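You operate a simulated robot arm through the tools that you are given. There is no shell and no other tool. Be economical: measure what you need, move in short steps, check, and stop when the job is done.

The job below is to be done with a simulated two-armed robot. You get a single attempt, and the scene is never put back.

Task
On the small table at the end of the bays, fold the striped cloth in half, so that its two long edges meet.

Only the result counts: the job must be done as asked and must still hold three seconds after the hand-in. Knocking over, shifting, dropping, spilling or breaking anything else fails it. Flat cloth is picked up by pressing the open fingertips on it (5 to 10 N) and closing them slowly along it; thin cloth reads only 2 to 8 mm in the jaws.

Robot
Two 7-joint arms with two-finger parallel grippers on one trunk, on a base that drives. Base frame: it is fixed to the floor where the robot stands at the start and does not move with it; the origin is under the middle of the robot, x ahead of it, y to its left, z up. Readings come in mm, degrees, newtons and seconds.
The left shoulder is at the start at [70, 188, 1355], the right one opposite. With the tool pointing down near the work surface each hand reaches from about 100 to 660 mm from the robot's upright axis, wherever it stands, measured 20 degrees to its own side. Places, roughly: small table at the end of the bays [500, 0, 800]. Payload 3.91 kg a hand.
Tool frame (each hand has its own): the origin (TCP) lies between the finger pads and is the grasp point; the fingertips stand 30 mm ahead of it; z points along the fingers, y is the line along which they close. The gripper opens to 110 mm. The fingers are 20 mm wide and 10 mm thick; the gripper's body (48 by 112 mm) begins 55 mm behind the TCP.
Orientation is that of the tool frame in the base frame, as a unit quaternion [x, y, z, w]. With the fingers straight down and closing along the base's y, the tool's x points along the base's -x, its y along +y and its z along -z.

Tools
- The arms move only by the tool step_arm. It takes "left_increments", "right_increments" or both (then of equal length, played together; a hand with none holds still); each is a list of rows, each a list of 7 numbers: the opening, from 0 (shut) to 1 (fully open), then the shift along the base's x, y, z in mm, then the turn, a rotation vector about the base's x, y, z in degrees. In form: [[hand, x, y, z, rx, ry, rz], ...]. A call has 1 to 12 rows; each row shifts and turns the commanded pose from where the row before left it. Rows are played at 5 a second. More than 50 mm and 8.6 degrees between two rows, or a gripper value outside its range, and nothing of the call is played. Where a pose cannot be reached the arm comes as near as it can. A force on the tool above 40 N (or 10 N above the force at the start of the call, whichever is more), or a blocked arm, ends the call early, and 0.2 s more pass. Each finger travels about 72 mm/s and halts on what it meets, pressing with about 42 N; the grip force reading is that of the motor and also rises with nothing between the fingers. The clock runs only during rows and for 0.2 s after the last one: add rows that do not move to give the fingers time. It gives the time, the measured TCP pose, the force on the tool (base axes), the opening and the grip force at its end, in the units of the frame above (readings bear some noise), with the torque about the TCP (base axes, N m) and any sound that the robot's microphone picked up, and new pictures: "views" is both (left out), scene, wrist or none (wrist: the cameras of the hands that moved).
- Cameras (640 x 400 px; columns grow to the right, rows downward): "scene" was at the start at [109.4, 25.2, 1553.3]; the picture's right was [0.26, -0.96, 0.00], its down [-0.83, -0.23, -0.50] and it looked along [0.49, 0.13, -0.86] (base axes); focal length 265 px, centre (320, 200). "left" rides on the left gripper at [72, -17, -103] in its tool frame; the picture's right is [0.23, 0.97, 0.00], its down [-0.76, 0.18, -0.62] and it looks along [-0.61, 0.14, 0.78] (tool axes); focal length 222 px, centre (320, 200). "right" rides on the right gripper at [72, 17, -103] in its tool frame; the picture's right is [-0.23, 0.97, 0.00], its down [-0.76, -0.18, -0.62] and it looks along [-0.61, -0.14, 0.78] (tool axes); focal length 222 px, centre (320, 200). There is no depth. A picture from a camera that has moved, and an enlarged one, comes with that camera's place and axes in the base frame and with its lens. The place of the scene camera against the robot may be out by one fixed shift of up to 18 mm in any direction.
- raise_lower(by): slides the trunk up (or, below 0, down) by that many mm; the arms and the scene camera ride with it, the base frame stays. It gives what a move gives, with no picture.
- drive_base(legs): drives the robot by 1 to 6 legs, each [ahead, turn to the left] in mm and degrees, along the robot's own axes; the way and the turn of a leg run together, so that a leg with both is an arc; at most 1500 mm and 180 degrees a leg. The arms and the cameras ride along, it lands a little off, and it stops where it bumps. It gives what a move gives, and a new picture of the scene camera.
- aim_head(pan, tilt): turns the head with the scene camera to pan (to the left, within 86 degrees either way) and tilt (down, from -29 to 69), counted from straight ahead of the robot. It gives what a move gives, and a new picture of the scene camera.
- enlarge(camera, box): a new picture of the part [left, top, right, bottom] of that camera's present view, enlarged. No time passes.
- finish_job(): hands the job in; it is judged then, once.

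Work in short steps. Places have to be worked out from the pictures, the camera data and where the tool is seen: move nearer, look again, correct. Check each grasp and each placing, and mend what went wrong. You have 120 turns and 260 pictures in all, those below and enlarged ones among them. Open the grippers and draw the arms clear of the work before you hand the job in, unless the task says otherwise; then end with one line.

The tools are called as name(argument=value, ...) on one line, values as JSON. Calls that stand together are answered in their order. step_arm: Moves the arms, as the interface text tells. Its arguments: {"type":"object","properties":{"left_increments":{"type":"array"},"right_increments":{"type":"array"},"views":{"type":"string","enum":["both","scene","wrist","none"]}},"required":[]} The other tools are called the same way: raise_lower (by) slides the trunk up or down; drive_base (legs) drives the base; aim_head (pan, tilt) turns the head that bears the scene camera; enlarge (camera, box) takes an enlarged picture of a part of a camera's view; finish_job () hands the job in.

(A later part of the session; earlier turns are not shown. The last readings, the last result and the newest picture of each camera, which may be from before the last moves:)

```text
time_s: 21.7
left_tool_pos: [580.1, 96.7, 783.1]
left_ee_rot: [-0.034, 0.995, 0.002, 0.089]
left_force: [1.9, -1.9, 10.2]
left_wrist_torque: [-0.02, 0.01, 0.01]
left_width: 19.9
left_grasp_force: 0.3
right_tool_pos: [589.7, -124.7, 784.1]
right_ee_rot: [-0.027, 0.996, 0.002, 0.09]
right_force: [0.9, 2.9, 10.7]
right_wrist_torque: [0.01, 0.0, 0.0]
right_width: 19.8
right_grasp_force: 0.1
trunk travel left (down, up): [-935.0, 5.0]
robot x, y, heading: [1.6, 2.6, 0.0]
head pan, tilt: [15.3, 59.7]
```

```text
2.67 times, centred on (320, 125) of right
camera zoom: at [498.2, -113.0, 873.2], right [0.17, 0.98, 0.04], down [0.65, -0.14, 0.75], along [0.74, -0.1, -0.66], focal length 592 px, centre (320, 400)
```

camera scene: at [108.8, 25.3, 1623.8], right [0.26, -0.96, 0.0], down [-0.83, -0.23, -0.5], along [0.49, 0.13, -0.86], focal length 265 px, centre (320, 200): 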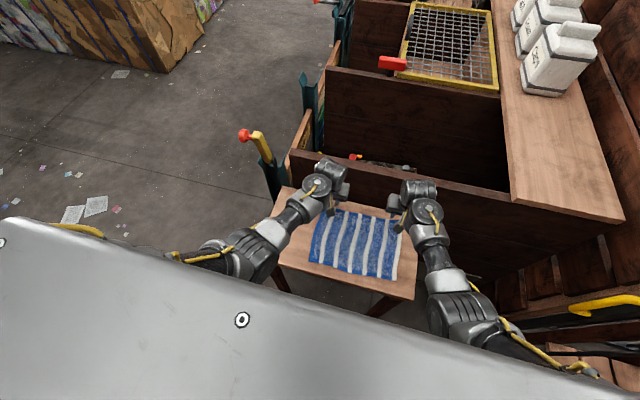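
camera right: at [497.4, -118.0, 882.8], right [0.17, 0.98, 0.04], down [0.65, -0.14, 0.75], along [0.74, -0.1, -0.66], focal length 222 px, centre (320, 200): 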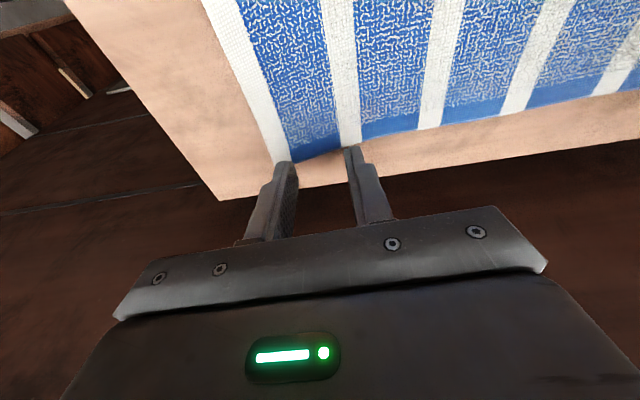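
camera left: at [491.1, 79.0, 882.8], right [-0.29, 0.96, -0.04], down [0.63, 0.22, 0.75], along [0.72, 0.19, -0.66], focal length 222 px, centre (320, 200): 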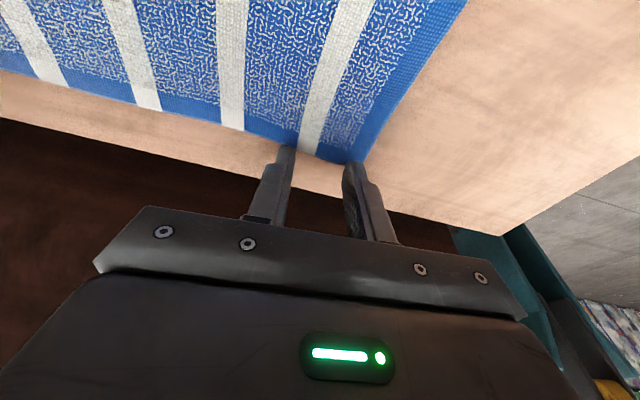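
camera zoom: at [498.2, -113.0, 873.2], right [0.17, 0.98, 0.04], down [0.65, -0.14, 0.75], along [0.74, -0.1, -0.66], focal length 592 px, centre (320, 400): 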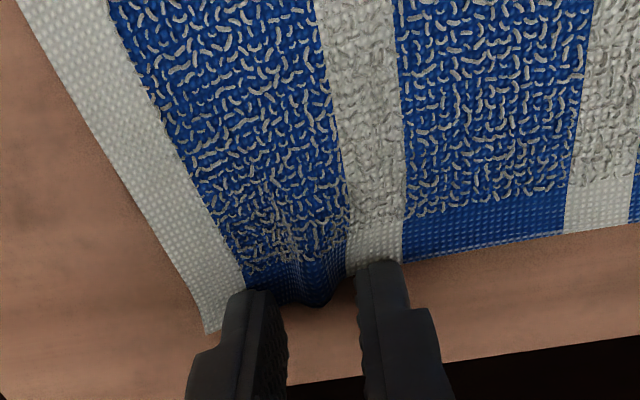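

The buckle is forming with only the edge region between the fingers. I'll close the rest of the way.

step_arm(left_increments=[[0.15, 0, 0, 0.2, 0, 0, 0], [0.12, 0, 0, 0, 0, 0, 0], [0.09, 0, 0, 0, 0, 0, 0], [0.06, 0, 0, 0, 0, 0, 0], [0.03, 0, 0, 0, 0, 0, 0], [0.0, 0, 0, 0, 0, 0, 0], [0.0, 0, 0, 0, 0, 0, 0]], right_increments=[[0.15, 0, 0, 0.2, 0, 0, 0], [0.12, 0, 0, 0, 0, 0, 0], [0.09, 0, 0, 0, 0, 0, 0], [0.06, 0, 0, 0, 0, 0, 0], [0.03, 0, 0, 0, 0, 0, 0], [0.0, 0, 0, 0, 0, 0, 0], [0.0, 0, 0, 0, 0, 0, 0]], views="none")

enlarge(camera="left", box=[200, 50, 440, 200])

enlarge(camera="right", box=[200, 50, 440, 200])

```text
time_s: 23.3
left_tool_pos: [580.3, 95.9, 783.5]
left_ee_rot: [-0.034, 0.995, 0.002, 0.089]
left_force: [-1.1, -7.7, 11.8]
left_wrist_torque: [-0.19, 0.03, -0.01]
left_width: 2.6
left_grasp_force: 41.8
right_tool_pos: [588.3, -124.5, 784.1]
right_ee_rot: [-0.028, 0.996, 0.003, 0.089]
right_force: [-1.7, 7.5, 9.0]
right_wrist_torque: [0.24, 0.09, -0.03]
right_width: 2.9
right_grasp_force: 43.0
trunk travel left (down, up): [-935.0, 5.0]
robot x, y, heading: [-1.8, -0.9, 0.1]
head pan, tilt: [15.3, 59.7]
```

```text
2.67 times, centred on (320, 125) of left
camera zoom: at [491.4, 74.7, 872.5], right [-0.29, 0.96, -0.04], down [0.63, 0.22, 0.75], along [0.72, 0.19, -0.66], focal length 592 px, centre (320, 400)
```

zoom: 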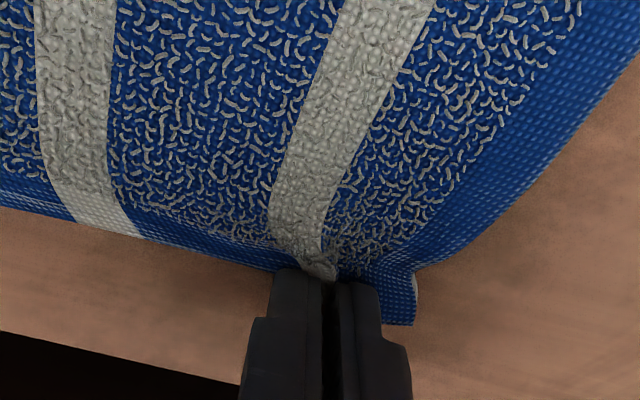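

```text
2.67 times, centred on (320, 125) of right
camera zoom: at [497.8, -113.1, 873.3], right [0.17, 0.98, 0.04], down [0.65, -0.14, 0.75], along [0.74, -0.1, -0.66], focal length 592 px, centre (320, 400)
```

zoom: 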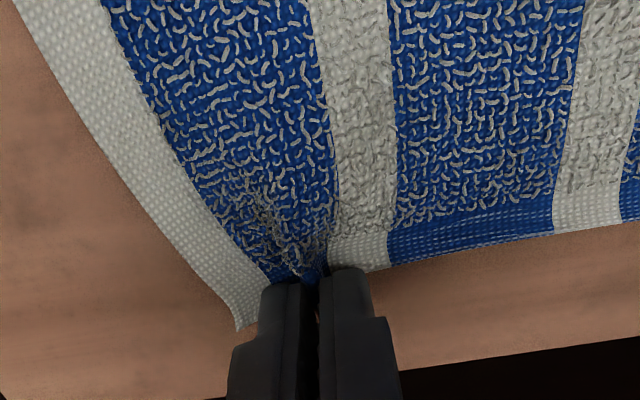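

Both hands pinch just the edge (2.6 and 2.9 mm). I'll lift along the first half of the arc toward the fold line.

step_arm(left_increments=[[0, -1, -1, 12, 0, 0, 0], [0, -2.6, -1, 12.6, 0, 0, 0], [0, -5, -1, 11.5, 0, 0, 0], [0, -5.5, 0, 11.4, 0, 0, 0], [0, -8, 0, 10, 0, 0, 0], [0, -8.7, 0, 9.7, 0, 0, 0], [0, -10.5, 0, 8, 0, 0, 0], [0, -11.2, 0, 7.1, 0, 0, 0], [0, 0, 0, 0, 0, 0, 0]], right_increments=[[0, -1, 1, 12, 0, 0, 0], [0, -2.6, 1, 12.6, 0, 0, 0], [0, -5, 1, 11.5, 0, 0, 0], [0, -5.5, 0, 11.4, 0, 0, 0], [0, -8, 0, 10, 0, 0, 0], [0, -8.7, 0, 9.7, 0, 0, 0], [0, -10.5, 0, 8, 0, 0, 0], [0, -11.2, 0, 7.1, 0, 0, 0], [0, 0, 0, 0, 0, 0, 0]])

enlarge(camera="scene", box=[240, 140, 460, 300])

```text
time_s: 25.3
left_tool_pos: [529.9, 93.9, 865.6]
left_ee_rot: [-0.035, 0.996, 0.003, 0.087]
left_force: [0.6, -2.4, 1.2]
left_wrist_torque: [-0.07, 0.03, 0.0]
left_width: 2.4
left_grasp_force: 41.6
right_tool_pos: [537.3, -122.7, 864.1]
right_ee_rot: [-0.028, 0.996, 0.002, 0.087]
right_force: [-0.1, 2.1, -0.1]
right_wrist_torque: [0.1, 0.01, 0.02]
right_width: 2.7
right_grasp_force: 42.2
trunk travel left (down, up): [-935.0, 5.0]
robot x, y, heading: [-0.3, -2.5, 0.2]
head pan, tilt: [15.3, 59.7]
camera scene: at [110.2, 25.1, 1623.7], right [0.26, -0.96, 0.0], down [-0.83, -0.23, -0.5], along [0.49, 0.13, -0.86], focal length 265 px, centre (320, 200)
camera right: at [446.5, -109.9, 953.8], right [0.17, 0.98, 0.04], down [0.65, -0.14, 0.75], along [0.74, -0.1, -0.66], focal length 222 px, centre (320, 200)
camera left: at [441.2, 71.5, 954.0], right [-0.29, 0.96, -0.04], down [0.63, 0.22, 0.75], along [0.72, 0.19, -0.66], focal length 222 px, centre (320, 200)
```

scene: 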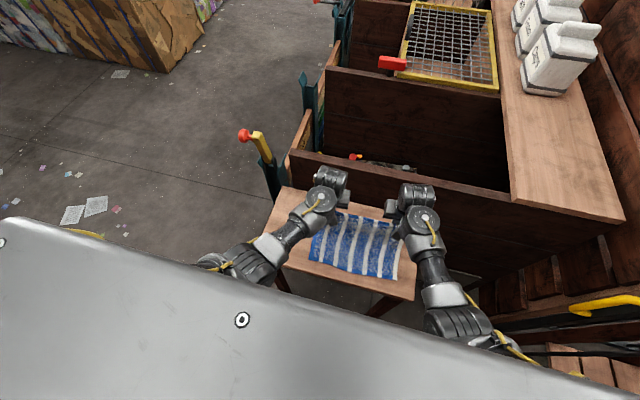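
right: 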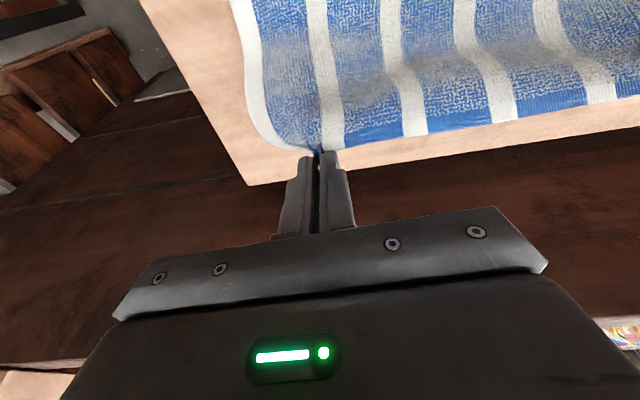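
left: 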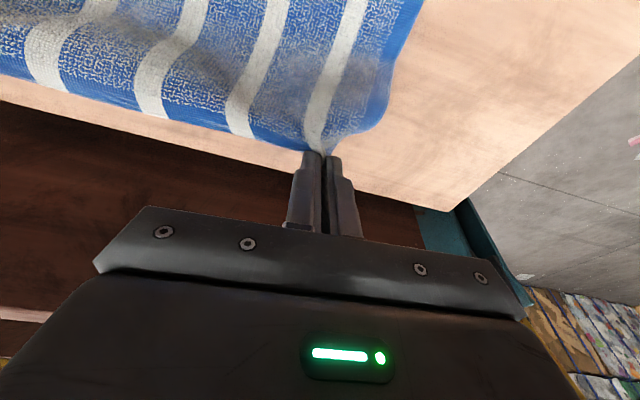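

```text
2.50 times, centred on (350, 220) of scene
camera zoom: at [110.2, 25.1, 1623.7], right [0.26, -0.96, 0.0], down [-0.83, -0.23, -0.5], along [0.49, 0.13, -0.86], focal length 662 px, centre (245, 150)
```

zoom: 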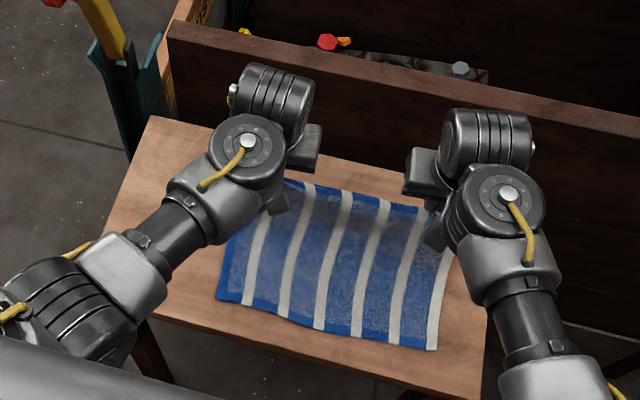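

Both grips hold and the edge is lifted cleanly. I'll continue over the top of the arc, tilting the fingers forward gradually.

step_arm(left_increments=[[0, -14, 0, 5, 0, -2, 0], [0, -14, 0, 4, 0, -2, 0], [0, -14, 0, 3, 0, -2, 0], [0, -14, 0, 1, 0, -2, 0], [0, -14, 0, -1.5, 0, -2, 0], [0, -14, 0, -3.5, 0, -2, 0], [0, -14, 0, -4.5, 0, -2, 0], [0, -14, 0, -5.5, 0, -2, 0], [0, 0, 0, 0, 0, 0, 0]], right_increments=[[0, -14, 0, 5, 0, -2, 0], [0, -14, 0, 4, 0, -2, 0], [0, -14, 0, 3, 0, -2, 0], [0, -14, 0, 1, 0, -2, 0], [0, -14, 0, -1.5, 0, -2, 0], [0, -14, 0, -3.5, 0, -2, 0], [0, -14, 0, -4.5, 0, -2, 0], [0, -14, 0, -5.5, 0, -2, 0], [0, 0, 0, 0, 0, 0, 0]])

enlarge(camera="scene", box=[240, 140, 460, 300])

```text
time_s: 27.3
left_tool_pos: [418.1, 93.9, 861.7]
left_ee_rot: [-0.034, 0.974, -0.004, 0.225]
left_force: [-1.3, -2.7, 0.2]
left_wrist_torque: [-0.05, 0.04, -0.02]
left_width: 1.9
left_grasp_force: 42.2
right_tool_pos: [425.9, -123.1, 862.9]
right_ee_rot: [-0.028, 0.974, -0.002, 0.225]
right_force: [0.5, 2.9, -0.2]
right_wrist_torque: [0.08, 0.01, 0.03]
right_width: 2.5
right_grasp_force: 42.0
trunk travel left (down, up): [-935.0, 5.0]
robot x, y, heading: [-1.9, 0.8, -0.0]
head pan, tilt: [15.3, 59.7]
camera scene: at [109.9, 25.2, 1623.7], right [0.26, -0.96, 0.0], down [-0.83, -0.23, -0.5], along [0.49, 0.13, -0.86], focal length 265 px, centre (320, 200)
camera right: at [313.5, -110.0, 924.1], right [0.15, 0.98, 0.08], down [0.42, -0.14, 0.9], along [0.9, -0.1, -0.43], focal length 222 px, centre (320, 200)
camera left: at [308.2, 71.9, 922.7], right [-0.27, 0.96, -0.12], down [0.4, 0.22, 0.89], along [0.88, 0.19, -0.44], focal length 222 px, centre (320, 200)
```

scene: 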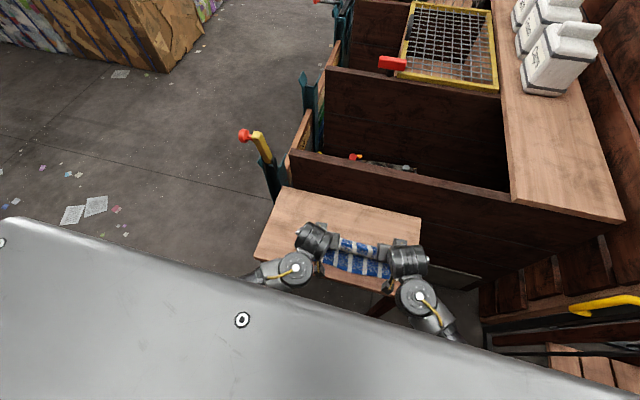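
right: 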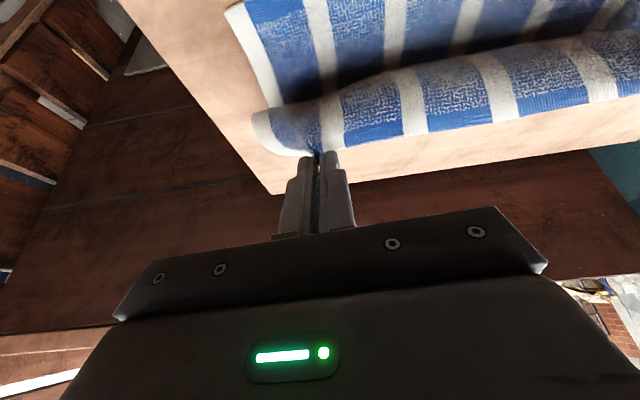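
left: 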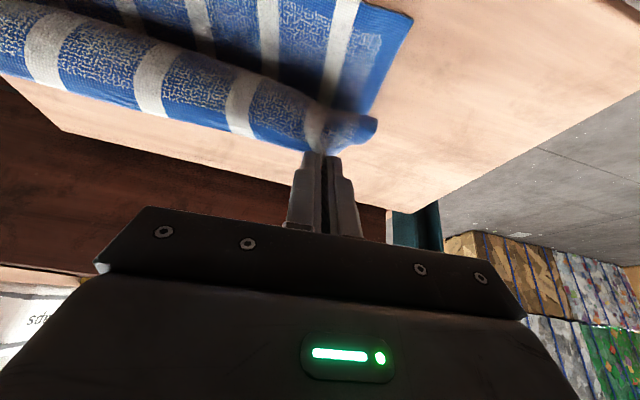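

```text
2.50 times, centred on (350, 220) of scene
camera zoom: at [109.9, 25.2, 1623.7], right [0.26, -0.96, 0.0], down [-0.83, -0.23, -0.5], along [0.49, 0.13, -0.86], focal length 662 px, centre (245, 150)
```

zoom: 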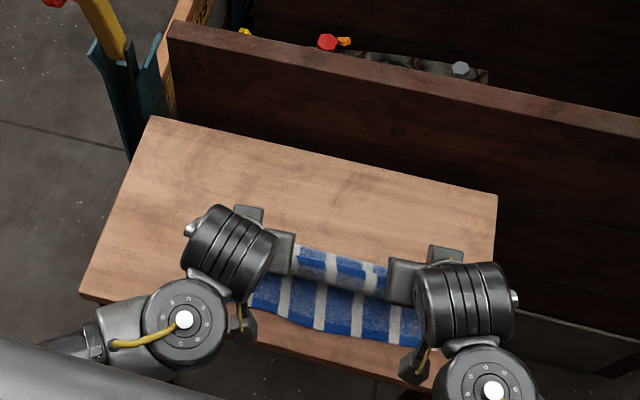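

The near half hasn't moved and the top half is curling over. I'll continue down toward the near edge, with a small y correction for the cloth's 3° turn, and stop just above the surface.

step_arm(left_increments=[[0, -11, -1, -5, 0, -2, 0], [0, -10, -1, -7, 0, -2, 0], [0, -9, -1, -8, 0, -2, 0], [0, -8, -1, -9, 0, -2, 0], [0, -7, -1, -9, 0, -2, 0], [0, -6, -1, -9, 0, -2, 0], [0, 0, 0, 0, 0, 0, 0]], right_increments=[[0, -10, -1, -5, 0, -2, 0], [0, -9, -1, -7, 0, -2, 0], [0, -9, -1, -8, 0, -2, 0], [0, -8, -1, -9, 0, -2, 0], [0, -7, -1, -9, 0, -2, 0], [0, -6, -1, -9, 0, -2, 0], [0, 0, 0, 0, 0, 0, 0]])

enlarge(camera="scene", box=[240, 160, 460, 310])

```text
time_s: 28.9
left_tool_pos: [366.1, 87.2, 815.9]
left_ee_rot: [-0.034, 0.945, -0.007, 0.326]
left_force: [0.7, -1.7, -0.2]
left_wrist_torque: [-0.05, 0.03, -0.04]
left_width: 2.3
left_grasp_force: 42.0
right_tool_pos: [375.7, -127.7, 815.1]
right_ee_rot: [-0.027, 0.945, -0.004, 0.326]
right_force: [0.5, 2.8, 0.9]
right_wrist_torque: [0.13, 0.04, 0.04]
right_width: 2.8
right_grasp_force: 42.3
trunk travel left (down, up): [-935.0, 5.0]
robot x, y, heading: [3.4, -1.2, 0.1]
head pan, tilt: [15.3, 59.7]
camera scene: at [109.5, 25.2, 1623.7], right [0.26, -0.96, 0.0], down [-0.83, -0.23, -0.5], along [0.49, 0.13, -0.86], focal length 265 px, centre (320, 200)
camera right: at [253.4, -117.1, 852.2], right [0.13, 0.98, 0.11], down [0.22, -0.14, 0.96], along [0.97, -0.1, -0.24], focal length 222 px, centre (320, 200)
camera left: at [246.0, 65.2, 852.4], right [-0.24, 0.96, -0.17], down [0.2, 0.22, 0.95], along [0.95, 0.19, -0.25], focal length 222 px, centre (320, 200)
```

scene: 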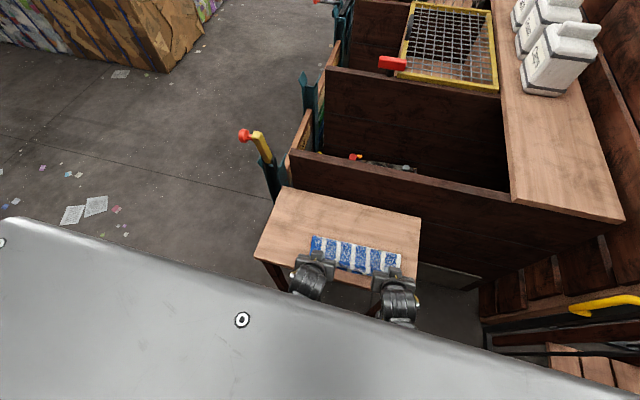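
right: 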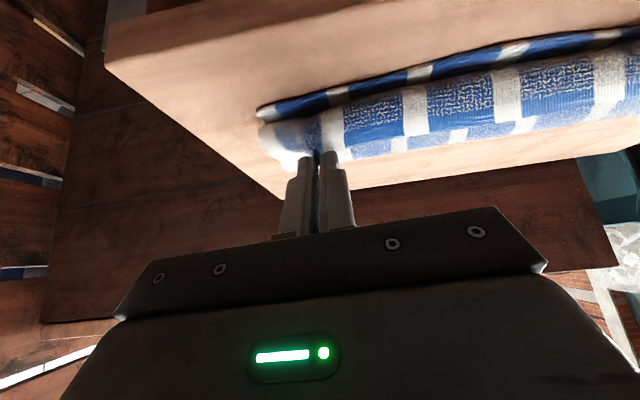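
left: 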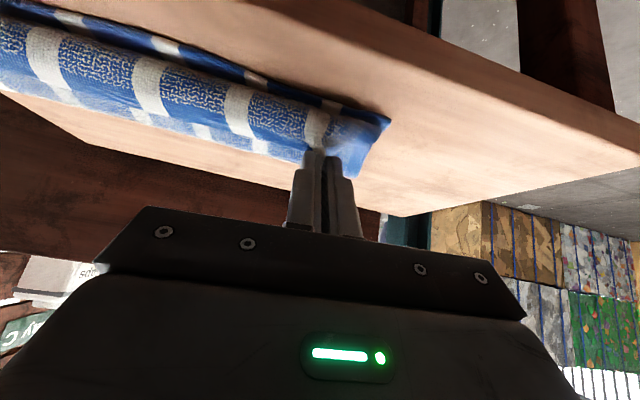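

```text
2.67 times, centred on (350, 235) of scene
camera zoom: at [109.5, 25.2, 1623.7], right [0.26, -0.96, 0.0], down [-0.83, -0.23, -0.5], along [0.49, 0.13, -0.86], focal length 706 px, centre (240, 107)
```

zoom: 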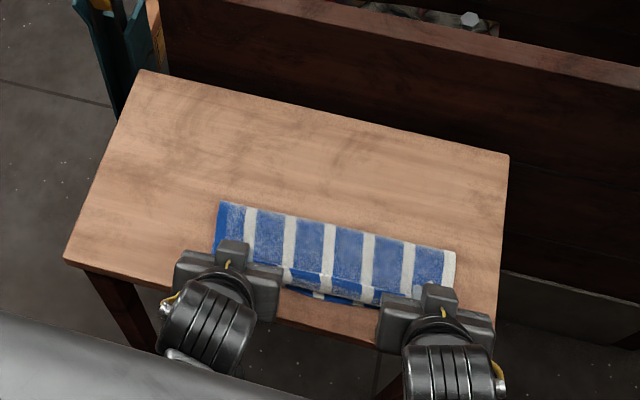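

The fold looks very good. I'll lower the edge onto the near edge, tilting a little more as it goes.

step_arm(left_increments=[[0, -2, 0, -7, 0, -2, 0], [0, -2, 0, -7, 0, -2, 0], [0, -2, 0, -6, 0, -2, 0], [0, 0, 0, -2, 0, 0, 0], [0, 0, 0, 0, 0, 0, 0]], right_increments=[[0, -2, -1, -7, 0, -2, 0], [0, -2, 0, -7, 0, -2, 0], [0, -1, 0, -6, 0, -2, 0], [0, 0, 0, -2, 0, 0, 0], [0, 0, 0, 0, 0, 0, 0]])

enlarge(camera="left", box=[160, 50, 440, 225])

enlarge(camera="right", box=[200, 50, 480, 225])

```text
time_s: 30.1
left_tool_pos: [360.5, 86.8, 793.5]
left_ee_rot: [-0.035, 0.926, -0.007, 0.376]
left_force: [0.6, -2.7, -0.3]
left_wrist_torque: [-0.06, -0.01, -0.06]
left_width: 2.2
left_grasp_force: 41.8
right_tool_pos: [370.5, -129.0, 795.3]
right_ee_rot: [-0.027, 0.927, -0.006, 0.375]
right_force: [-0.8, 3.5, 0.5]
right_wrist_torque: [0.1, -0.02, 0.08]
right_width: 2.8
right_grasp_force: 41.6
trunk travel left (down, up): [-935.0, 5.0]
robot x, y, heading: [-0.3, 3.2, 0.2]
head pan, tilt: [15.3, 59.7]
camera scene: at [109.4, 25.2, 1623.8], right [0.26, -0.96, 0.0], down [-0.83, -0.23, -0.5], along [0.49, 0.13, -0.86], focal length 265 px, centre (320, 200)
camera right: at [245.0, -117.4, 817.9], right [0.12, 0.98, 0.13], down [0.12, -0.14, 0.98], along [0.99, -0.1, -0.14], focal length 222 px, centre (320, 200)
camera left: at [237.2, 65.4, 818.5], right [-0.22, 0.96, -0.2], down [0.1, 0.22, 0.97], along [0.97, 0.19, -0.15], focal length 222 px, centre (320, 200)
```

scene: 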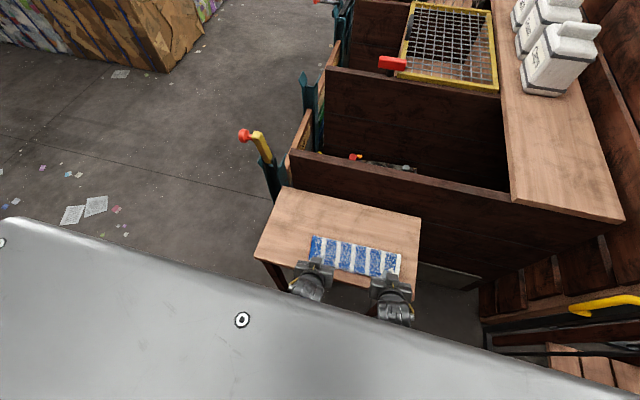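
right: 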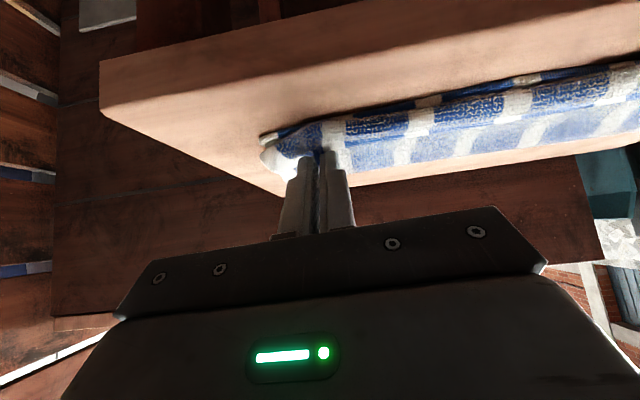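
left: 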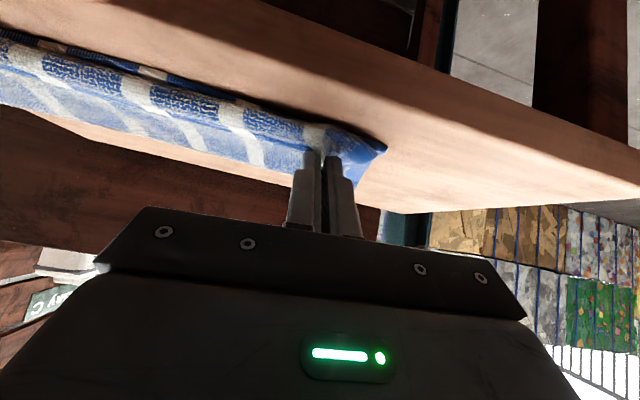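

```text
2.29 times, centred on (300, 138) of left
camera zoom: at [237.2, 65.4, 818.5], right [-0.22, 0.96, -0.2], down [0.1, 0.22, 0.97], along [0.97, 0.19, -0.15], focal length 508 px, centre (366, 343)
```

zoom: 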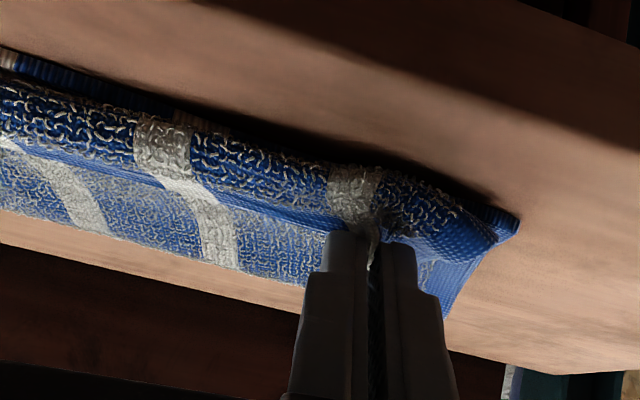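

```text
2.29 times, centred on (340, 138) of right
camera zoom: at [245.0, -117.4, 817.9], right [0.12, 0.98, 0.13], down [0.12, -0.14, 0.98], along [0.99, -0.1, -0.14], focal length 508 px, centre (274, 343)
```

zoom: 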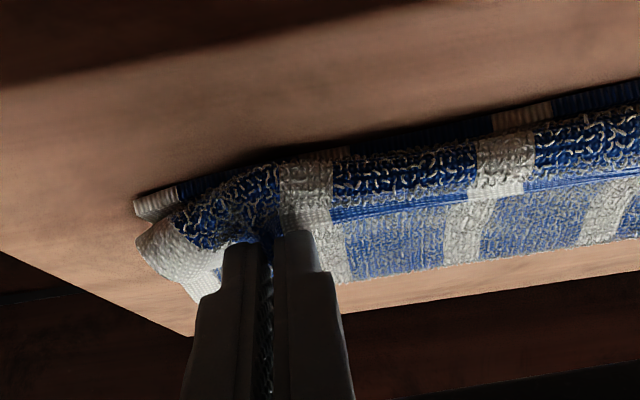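

The edge strip is turned back slightly over a soft roll at the fingers, as expected. I'll tilt the hands further about the pinch to turn the edge toward the robot before releasing.

step_arm(left_increments=[[0, -1.5, 0, -0.5, 0, -4, 0], [0, -1.5, 0, -1, 0, -4, 0], [0, -1.5, 0, -1.5, 0, -4, 0], [0, -1.5, 0, -1.5, 0, -4, 0], [0, -1.5, 0, -1.5, 0, -4, 0], [0, -1.5, 0, -1.5, 0, -4, 0], [0, 0, 0, 0, 0, 0, 0]], right_increments=[[0, -1.5, 0, -0.5, 0, -4, 0], [0, -1.5, 0, -1, 0, -4, 0], [0, -1.5, 0, -1.5, 0, -4, 0], [0, -1.5, 0, -1.5, 0, -4, 0], [0, -1.5, 0, -1.5, 0, -4, 0], [0, -1.5, 0, -1.5, 0, -4, 0], [0, 0, 0, 0, 0, 0, 0]], views="none")

enlarge(camera="left", box=[160, 50, 440, 225])

enlarge(camera="right", box=[200, 50, 480, 225])

enlarge(camera="scene", box=[270, 210, 430, 320])

```text
time_s: 31.7
left_tool_pos: [351.7, 88.2, 786.0]
left_ee_rot: [-0.031, 0.828, -0.015, 0.56]
left_force: [0.5, -3.2, -0.1]
left_wrist_torque: [0.01, 0.05, -0.07]
left_width: 2.4
left_grasp_force: 42.1
right_tool_pos: [361.9, -128.8, 785.8]
right_ee_rot: [-0.025, 0.828, -0.011, 0.56]
right_force: [-0.1, 3.8, 0.7]
right_wrist_torque: [0.06, -0.01, 0.1]
right_width: 2.5
right_grasp_force: 42.2
trunk travel left (down, up): [-935.0, 5.0]
robot x, y, heading: [0.8, 1.0, -0.3]
head pan, tilt: [15.3, 59.7]
```

```text
2.29 times, centred on (300, 138) of left
camera zoom: at [228.6, 65.4, 758.3], right [-0.12, 0.96, -0.27], down [-0.3, 0.22, 0.93], along [0.95, 0.19, 0.26], focal length 508 px, centre (366, 343)
```

zoom: 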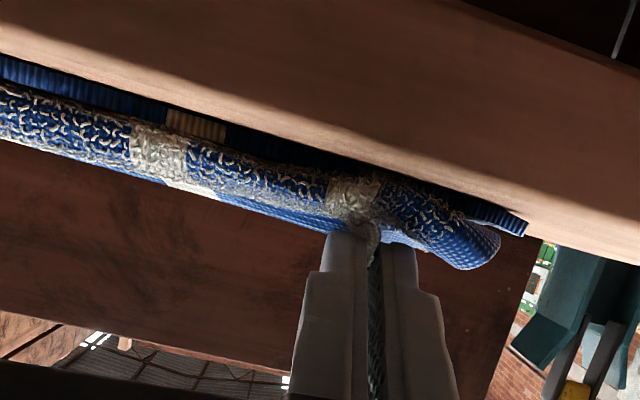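

```text
2.29 times, centred on (340, 138) of right
camera zoom: at [237.7, -117.0, 757.2], right [0.06, 0.98, 0.16], down [-0.29, -0.14, 0.95], along [0.96, -0.1, 0.28], focal length 508 px, centre (274, 343)
```

zoom: 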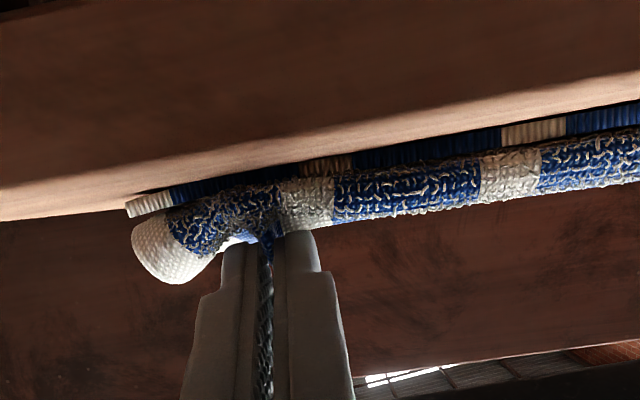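

```text
3.64 times, centred on (350, 265) of scene
camera zoom: at [109.0, 25.2, 1623.8], right [0.26, -0.96, 0.0], down [-0.83, -0.23, -0.5], along [0.49, 0.13, -0.86], focal length 963 px, centre (211, -36)
```

zoom: 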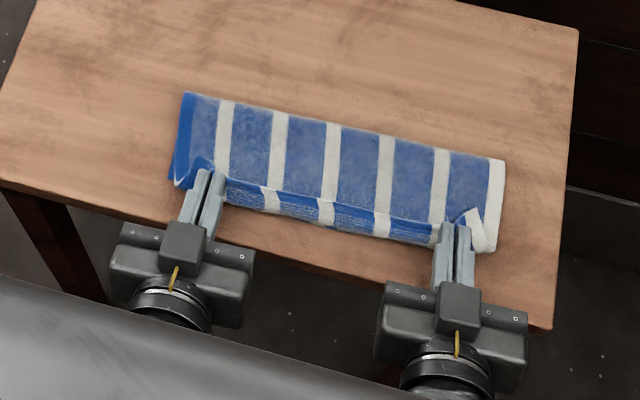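

The tilt to 68° went easily. I'll continue to about 92°, holding the pinch point in place; the hand body stays off the table's near edge.

step_arm(left_increments=[[0, -0.8, 0, -1.7, 0, -4, 0], [0, -0.8, 0, -1.7, 0, -4, 0], [0, -0.8, 0, -1.7, 0, -4, 0], [0, -0.7, 0, -1.7, 0, -4, 0], [0, -0.7, 0, -1.7, 0, -4, 0], [0, -0.7, 0, -1.7, 0, -4, 0], [0, 0, 0, 0, 0, 0, 0]], right_increments=[[0, -0.8, 0, -1.7, 0, -4, 0], [0, -0.8, 0, -1.7, 0, -4, 0], [0, -0.8, 0, -1.7, 0, -4, 0], [0, -0.7, 0, -1.7, 0, -4, 0], [0, -0.7, 0, -1.7, 0, -4, 0], [0, -0.7, 0, -1.7, 0, -4, 0], [0, 0, 0, 0, 0, 0, 0]], views="none")

enlarge(camera="left", box=[160, 50, 440, 225])

enlarge(camera="scene", box=[270, 210, 430, 320])

```text
time_s: 32.8
left_tool_pos: [337.6, 124.1, 767.7]
left_ee_rot: [0.005, 0.739, -0.009, 0.674]
left_force: [-0.5, -21.2, 10.1]
left_wrist_torque: [-0.3, -0.3, -0.57]
left_width: 2.2
left_grasp_force: 41.6
right_tool_pos: [358.0, -116.6, 780.5]
right_ee_rot: [-0.024, 0.738, -0.003, 0.674]
right_force: [-1.4, 20.4, -0.2]
right_wrist_torque: [0.24, 0.01, 0.63]
right_width: 1.8
right_grasp_force: 41.9
trunk travel left (down, up): [-935.0, 5.0]
robot x, y, heading: [1.7, 0.1, -0.3]
head pan, tilt: [15.3, 59.7]
stopped in row 5 (left hand): the force on the tool passed its limit at 46 N (the readings are from after the stop); the commanded pose is now the measured one
```

```text
2.29 times, centred on (300, 138) of left
camera zoom: at [227.7, 109.6, 705.4], right [0.0, 0.97, -0.23], down [-0.55, 0.2, 0.81], along [0.84, 0.13, 0.53], focal length 508 px, centre (366, 343)
```

zoom: 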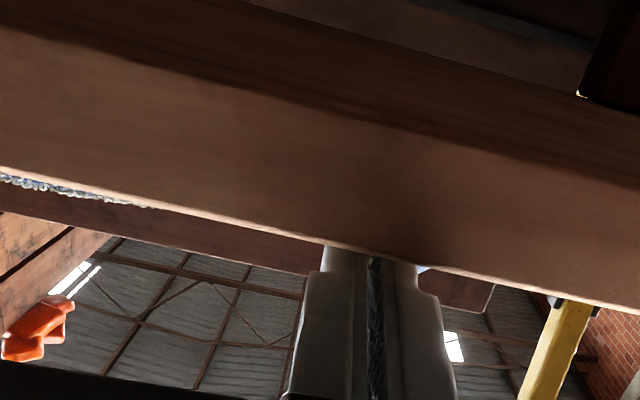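

```text
3.64 times, centred on (350, 265) of scene
camera zoom: at [109.0, 27.0, 1623.9], right [0.26, -0.96, 0.0], down [-0.83, -0.23, -0.5], along [0.49, 0.13, -0.86], focal length 963 px, centre (211, -36)
```

zoom: 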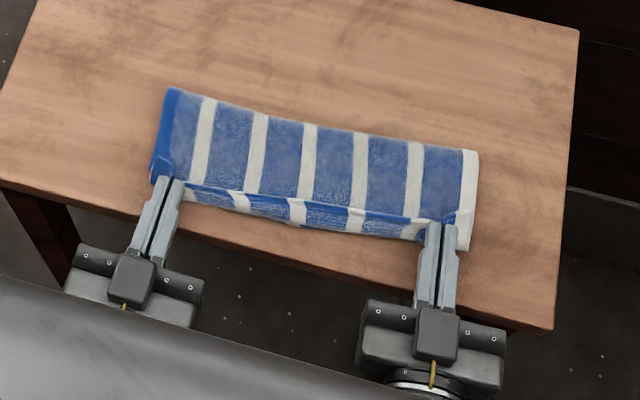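

The left arm lurched sideways by about 36 mm at 85° and pulled the cloth along in y, though the grip held. I'll bring the left hand back to its spacing, slightly up, and ease the tilt on both.

step_arm(left_increments=[[0, 2, -4, 4, 0, 2, 0], [0, 2, -4, 3, 0, 2, 0], [0, 2, -4, 3, 0, 2, 0], [0, 2, -4, 3, 0, 2, 0], [0, 2, -4, 2, 0, 2, 0], [0, 0, -4, 2, 0, 0, 0], [0, 0, 0, 0, 0, 0, 0]], right_increments=[[0, 0, 0, 1, 0, 2, 0], [0, 0, 0, 1, 0, 2, 0], [0, 0, 0, 1, 0, 2, 0], [0, 0, 0, 1, 0, 2, 0], [0, 0, 0, 1, 0, 2, 0], [0, 0, 0, 0, 0, 0, 0], [0, 0, 0, 0, 0, 0, 0]], views="none")

enlarge(camera="scene", box=[270, 210, 430, 320])

enlarge(camera="left", box=[160, 50, 440, 225])

enlarge(camera="right", box=[200, 50, 480, 225])

```text
time_s: 34.4
left_tool_pos: [346.1, 101.5, 785.1]
left_ee_rot: [0.004, 0.797, -0.005, 0.604]
left_force: [0.5, -1.8, 0.3]
left_wrist_torque: [-0.02, -0.05, -0.01]
left_width: 1.9
left_grasp_force: 41.9
right_tool_pos: [358.2, -122.0, 784.4]
right_ee_rot: [-0.023, 0.795, -0.007, 0.606]
right_force: [0.1, 2.0, 0.6]
right_wrist_torque: [0.02, -0.01, 0.04]
right_width: 1.9
right_grasp_force: 42.0
trunk travel left (down, up): [-935.0, 5.0]
robot x, y, heading: [0.6, 0.9, -0.3]
head pan, tilt: [15.3, 59.7]
```

```text
3.64 times, centred on (350, 265) of scene
camera zoom: at [109.2, 25.4, 1623.8], right [0.26, -0.96, 0.0], down [-0.83, -0.23, -0.5], along [0.49, 0.13, -0.86], focal length 963 px, centre (211, -36)
```

zoom: 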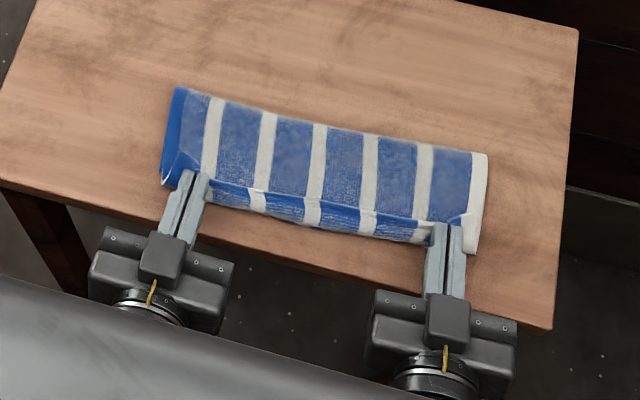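

```text
2.29 times, centred on (300, 138) of left
camera zoom: at [226.6, 87.3, 741.7], right [-0.05, 0.97, -0.22], down [-0.39, 0.19, 0.9], along [0.92, 0.13, 0.37], focal length 508 px, centre (366, 343)
```

zoom: 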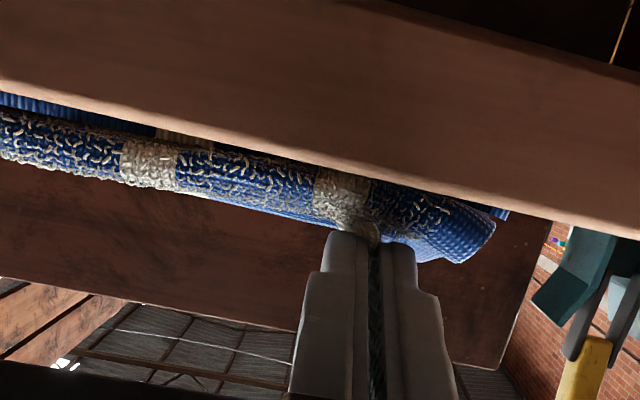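

```text
2.29 times, centred on (340, 138) of right
camera zoom: at [239.3, -111.1, 742.1], right [0.03, 0.98, 0.18], down [-0.4, -0.15, 0.91], along [0.92, -0.1, 0.38], focal length 508 px, centre (274, 343)
```

zoom: 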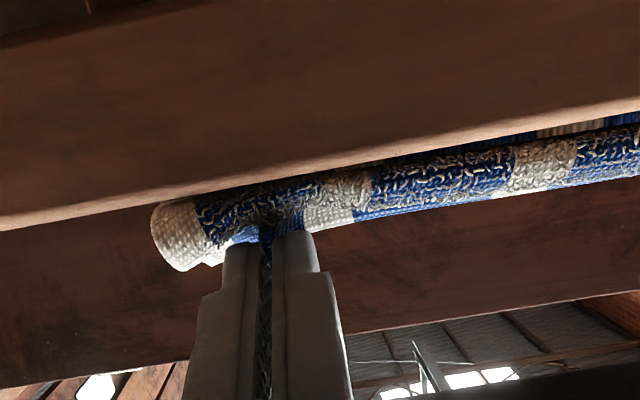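

The spacing is restored and the layers stay together. Now I'll open slightly and draw both hands straight back toward the robot, letting the edge flop outward.

step_arm(left_increments=[[0.05, 0, 0, 0, 0, 0, 0], [0.06, 0, 0, 0, 0, 0, 0], [0.06, -4, 0, 0, 0, 0, 0], [0.06, -6, 0, 0, 0, 0, 0], [0.06, -8, 0, 0, 0, 0, 0], [0.06, -8, 0, 0, 0, 0, 0], [0.06, 0, 0, 0, 0, 0, 0]], right_increments=[[0.05, 0, 0, 0, 0, 0, 0], [0.06, 0, 0, 0, 0, 0, 0], [0.06, -4, 0, 0, 0, 0, 0], [0.06, -6, 0, 0, 0, 0, 0], [0.06, -8, 0, 0, 0, 0, 0], [0.06, -8, 0, 0, 0, 0, 0], [0.06, 0, 0, 0, 0, 0, 0]], views="none")

enlarge(camera="scene", box=[270, 210, 430, 320])

enlarge(camera="left", box=[160, 50, 440, 225])

enlarge(camera="right", box=[200, 50, 480, 225])

```text
time_s: 36.0
left_tool_pos: [319.0, 101.5, 783.5]
left_ee_rot: [0.004, 0.797, -0.006, 0.604]
left_force: [-0.6, 0.2, 0.5]
left_wrist_torque: [-0.03, 0.0, -0.02]
left_width: 6.9
left_grasp_force: 0.2
right_tool_pos: [332.6, -122.6, 784.7]
right_ee_rot: [-0.023, 0.794, -0.006, 0.607]
right_force: [0.7, 0.7, -1.1]
right_wrist_torque: [0.03, -0.03, 0.0]
right_width: 6.8
right_grasp_force: 0.1
trunk travel left (down, up): [-935.0, 5.0]
robot x, y, heading: [-2.2, 0.2, 0.1]
head pan, tilt: [15.3, 59.7]
```

```text
3.64 times, centred on (350, 265) of scene
camera zoom: at [109.6, 25.1, 1623.7], right [0.26, -0.96, 0.0], down [-0.83, -0.23, -0.5], along [0.49, 0.13, -0.86], focal length 963 px, centre (211, -36)
```

zoom: 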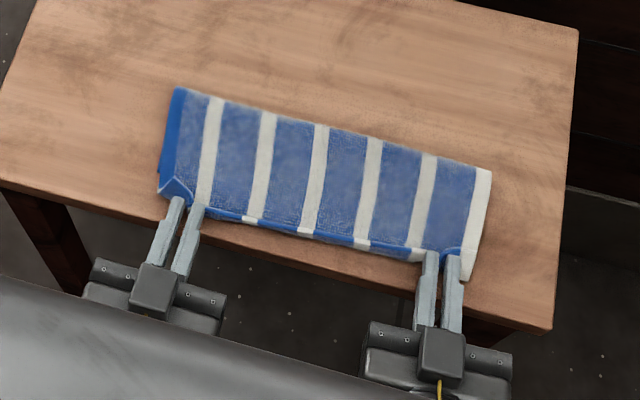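

```text
2.29 times, centred on (300, 138) of left
camera zoom: at [200.9, 86.7, 741.3], right [-0.05, 0.97, -0.22], down [-0.39, 0.19, 0.9], along [0.92, 0.13, 0.37], focal length 508 px, centre (366, 343)
```

zoom: 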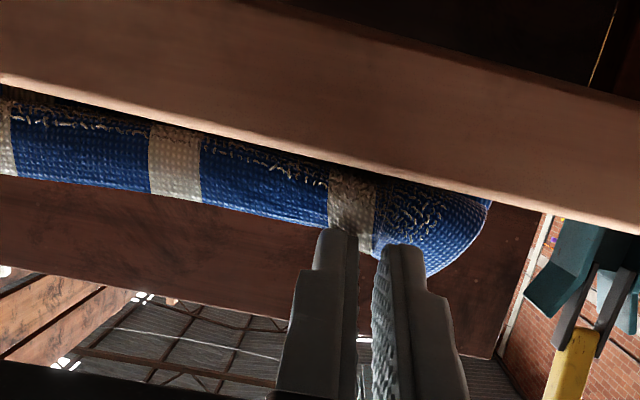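

```text
2.29 times, centred on (340, 138) of right
camera zoom: at [213.5, -110.2, 742.3], right [0.03, 0.98, 0.18], down [-0.4, -0.16, 0.91], along [0.92, -0.1, 0.38], focal length 508 px, centre (274, 343)
```

zoom: 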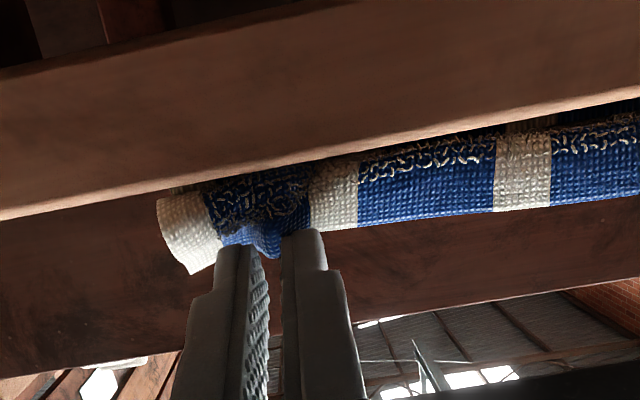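

The edge has unrolled to nearly upright. I'll open wider, withdraw completely, then rise to inspect from above.

step_arm(left_increments=[[0.15, 0, 0, 0, 0, 0, 0], [0.25, 0, 0, 0, 0, 0, 0], [0.25, -8, 0, 0, 0, 2, 0], [0.25, -10, 0, 0, 0, 3, 0], [0.25, -10, 0, 5, 0, 4, 0], [0.25, -10, 0, 15, 0, 4, 0], [0.25, -5, 0, 25, 0, 5, 0], [0.25, 0, 0, 30, 0, 5, 0], [0.25, 0, 0, 30, 0, 5, 0], [0.25, 0, 0, 0, 0, 0, 0]], right_increments=[[0.15, 0, 0, 0, 0, 0, 0], [0.25, 0, 0, 0, 0, 0, 0], [0.25, -8, 0, 0, 0, 2, 0], [0.25, -10, 0, 0, 0, 3, 0], [0.25, -10, 0, 5, 0, 4, 0], [0.25, -10, 0, 15, 0, 4, 0], [0.25, -5, 0, 25, 0, 5, 0], [0.25, 0, 0, 30, 0, 5, 0], [0.25, 0, 0, 30, 0, 5, 0], [0.25, 0, 0, 0, 0, 0, 0]])

enlarge(camera="scene", box=[270, 210, 430, 320])

```text
time_s: 38.2
left_tool_pos: [275.7, 101.3, 889.6]
left_ee_rot: [0.003, 0.919, -0.007, 0.394]
left_force: [1.0, 0.3, -0.4]
left_wrist_torque: [0.02, -0.01, -0.01]
left_width: 27.4
left_grasp_force: 0.1
right_tool_pos: [289.9, -121.3, 889.5]
right_ee_rot: [-0.025, 0.918, 0.0, 0.396]
right_force: [0.3, -0.2, -0.1]
right_wrist_torque: [-0.03, -0.01, -0.06]
right_width: 27.7
right_grasp_force: 0.1
trunk travel left (down, up): [-935.0, 5.0]
robot x, y, heading: [-0.6, -2.1, 0.2]
head pan, tilt: [15.3, 59.7]
camera scene: at [109.4, 25.2, 1623.8], right [0.26, -0.96, 0.0], down [-0.83, -0.23, -0.5], along [0.49, 0.13, -0.86], focal length 265 px, centre (320, 200)
camera right: at [164.0, -109.9, 908.0], right [0.11, 0.98, 0.15], down [0.08, -0.16, 0.98], along [0.99, -0.1, -0.09], focal length 222 px, centre (320, 200)
camera left: at [151.8, 86.9, 908.3], right [-0.15, 0.97, -0.17], down [0.08, 0.19, 0.98], along [0.99, 0.13, -0.1], focal length 222 px, centre (320, 200)
```

scene: 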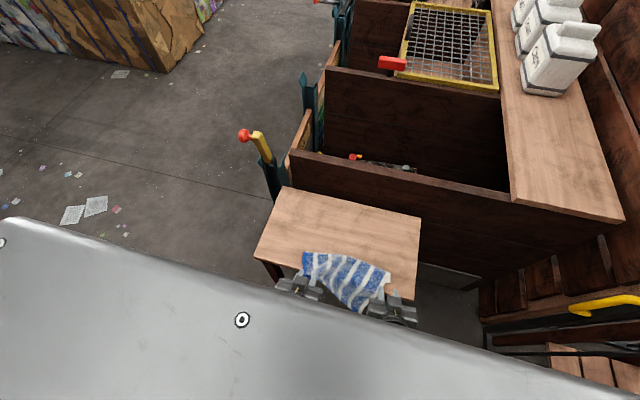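
right: 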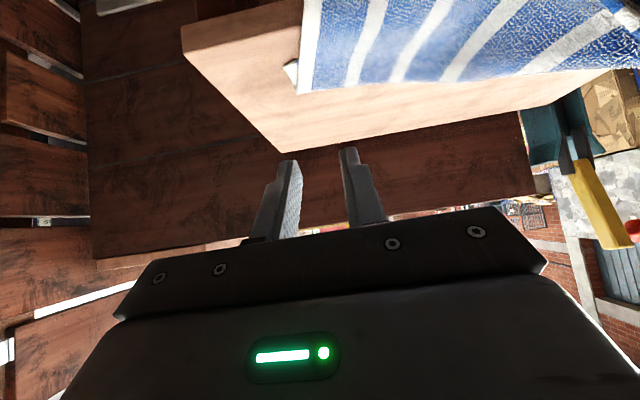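
left: 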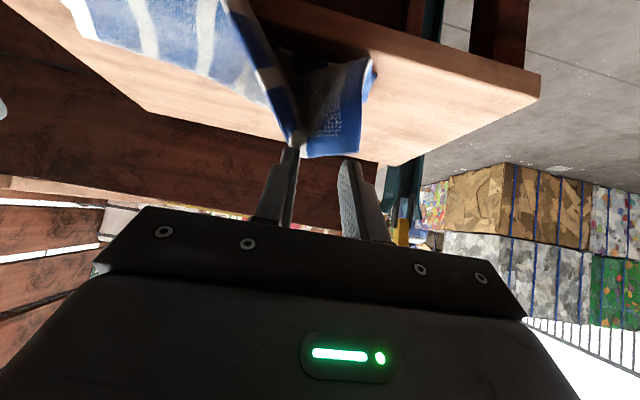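

```text
3.64 times, centred on (350, 265) of scene
camera zoom: at [109.4, 25.2, 1623.8], right [0.26, -0.96, 0.0], down [-0.83, -0.23, -0.5], along [0.49, 0.13, -0.86], focal length 963 px, centre (211, -36)
```

zoom: 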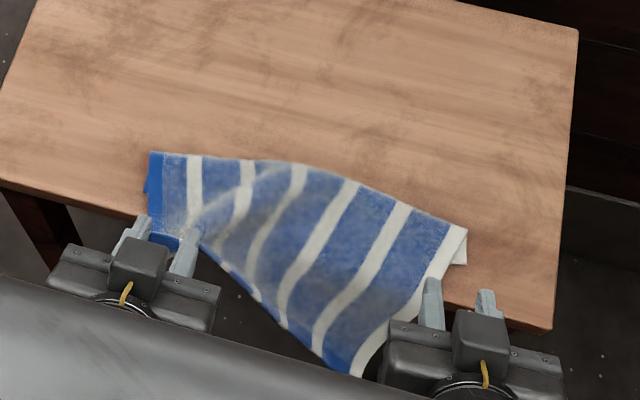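

The cloth snagged on the left inner finger and was dragged back over the near table edge. Before moving I'll look closely at the snag.

enlarge(camera="left", box=[60, 0, 420, 225])

enlarge(camera="right", box=[240, 0, 640, 250])

enlarge(camera="scene", box=[285, 240, 405, 315])

```text
1.78 times, centred on (240, 112) of left
camera zoom: at [151.8, 86.9, 908.3], right [-0.15, 0.97, -0.17], down [0.08, 0.19, 0.98], along [0.99, 0.13, -0.1], focal length 395 px, centre (462, 356)
```

zoom: 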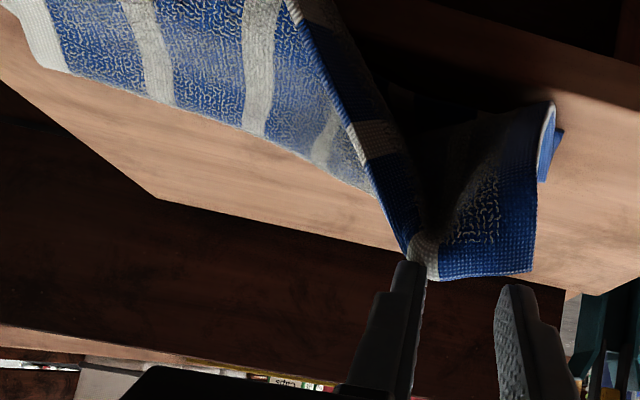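

```text
1.60 times, centred on (440, 125) of right
camera zoom: at [164.0, -109.9, 908.0], right [0.11, 0.98, 0.15], down [0.08, -0.16, 0.98], along [0.99, -0.1, -0.09], focal length 355 px, centre (128, 320)
```

zoom: 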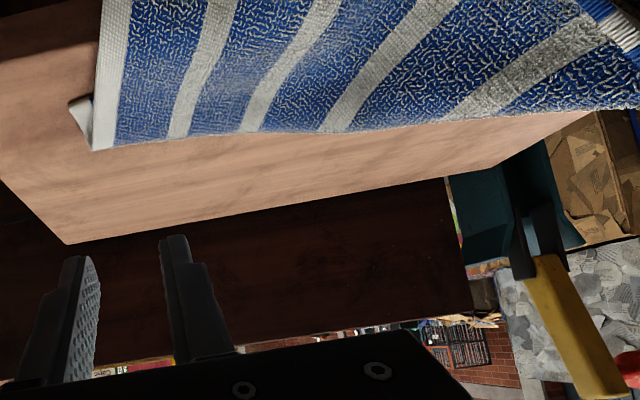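

```text
5.33 times, centred on (345, 278) of scene
camera zoom: at [109.4, 25.2, 1623.8], right [0.26, -0.96, 0.0], down [-0.83, -0.23, -0.5], along [0.49, 0.13, -0.86], focal length 1412 px, centre (187, -213)
```

zoom: 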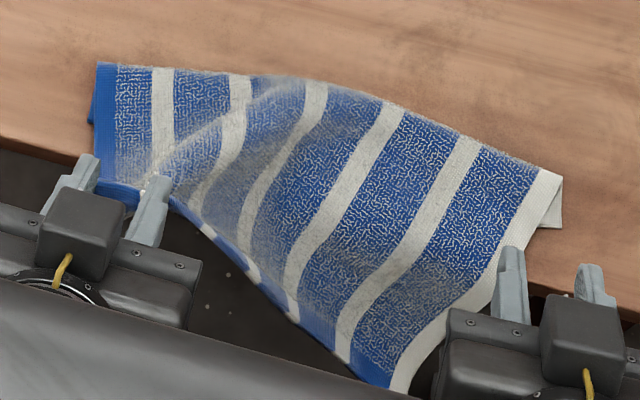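

It may be either stuck or in mid-fall. I'll close the left fingers in place to secure the cloth, then look again.

step_arm(left_increments=[[0.15, 0, 0, 0, 0, 0, 0], [0.05, 0, 0, 0, 0, 0, 0], [0.0, 0, 0, 0, 0, 0, 0]], views="wrist")

enlarge(camera="scene", box=[285, 240, 405, 315])

```text
time_s: 39.0
left_tool_pos: [276.7, 101.6, 888.8]
left_ee_rot: [0.003, 0.919, -0.007, 0.394]
left_force: [-0.4, 0.0, -0.7]
left_wrist_torque: [-0.01, -0.01, 0.01]
left_width: 1.9
left_grasp_force: 41.9
right_tool_pos: [290.3, -121.5, 889.0]
right_ee_rot: [-0.024, 0.918, 0.001, 0.397]
right_force: [0.3, -0.8, -0.1]
right_wrist_torque: [0.03, 0.01, -0.02]
right_width: 27.4
right_grasp_force: 0.1
trunk travel left (down, up): [-935.0, 5.0]
robot x, y, heading: [-2.9, -1.2, -0.3]
head pan, tilt: [15.3, 59.7]
camera left: at [151.8, 86.6, 908.0], right [-0.15, 0.97, -0.18], down [0.07, 0.19, 0.98], along [0.99, 0.13, -0.1], focal length 222 px, centre (320, 200)
```

left: 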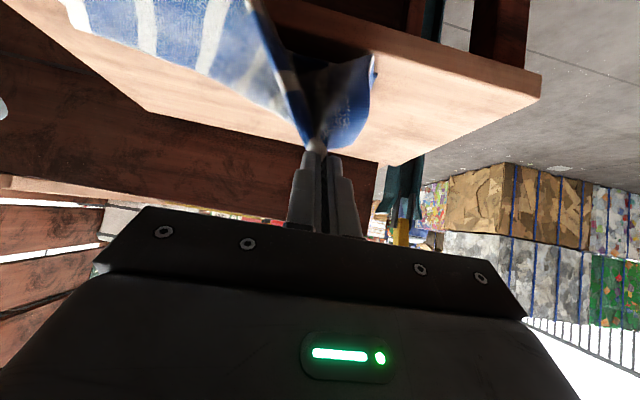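

```text
5.33 times, centred on (345, 278) of scene
camera zoom: at [109.1, 25.1, 1623.8], right [0.26, -0.96, 0.0], down [-0.83, -0.23, -0.5], along [0.49, 0.13, -0.86], focal length 1412 px, centre (187, -213)
```

zoom: 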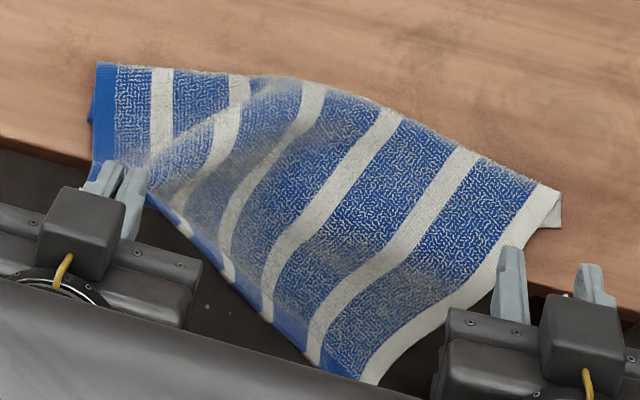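

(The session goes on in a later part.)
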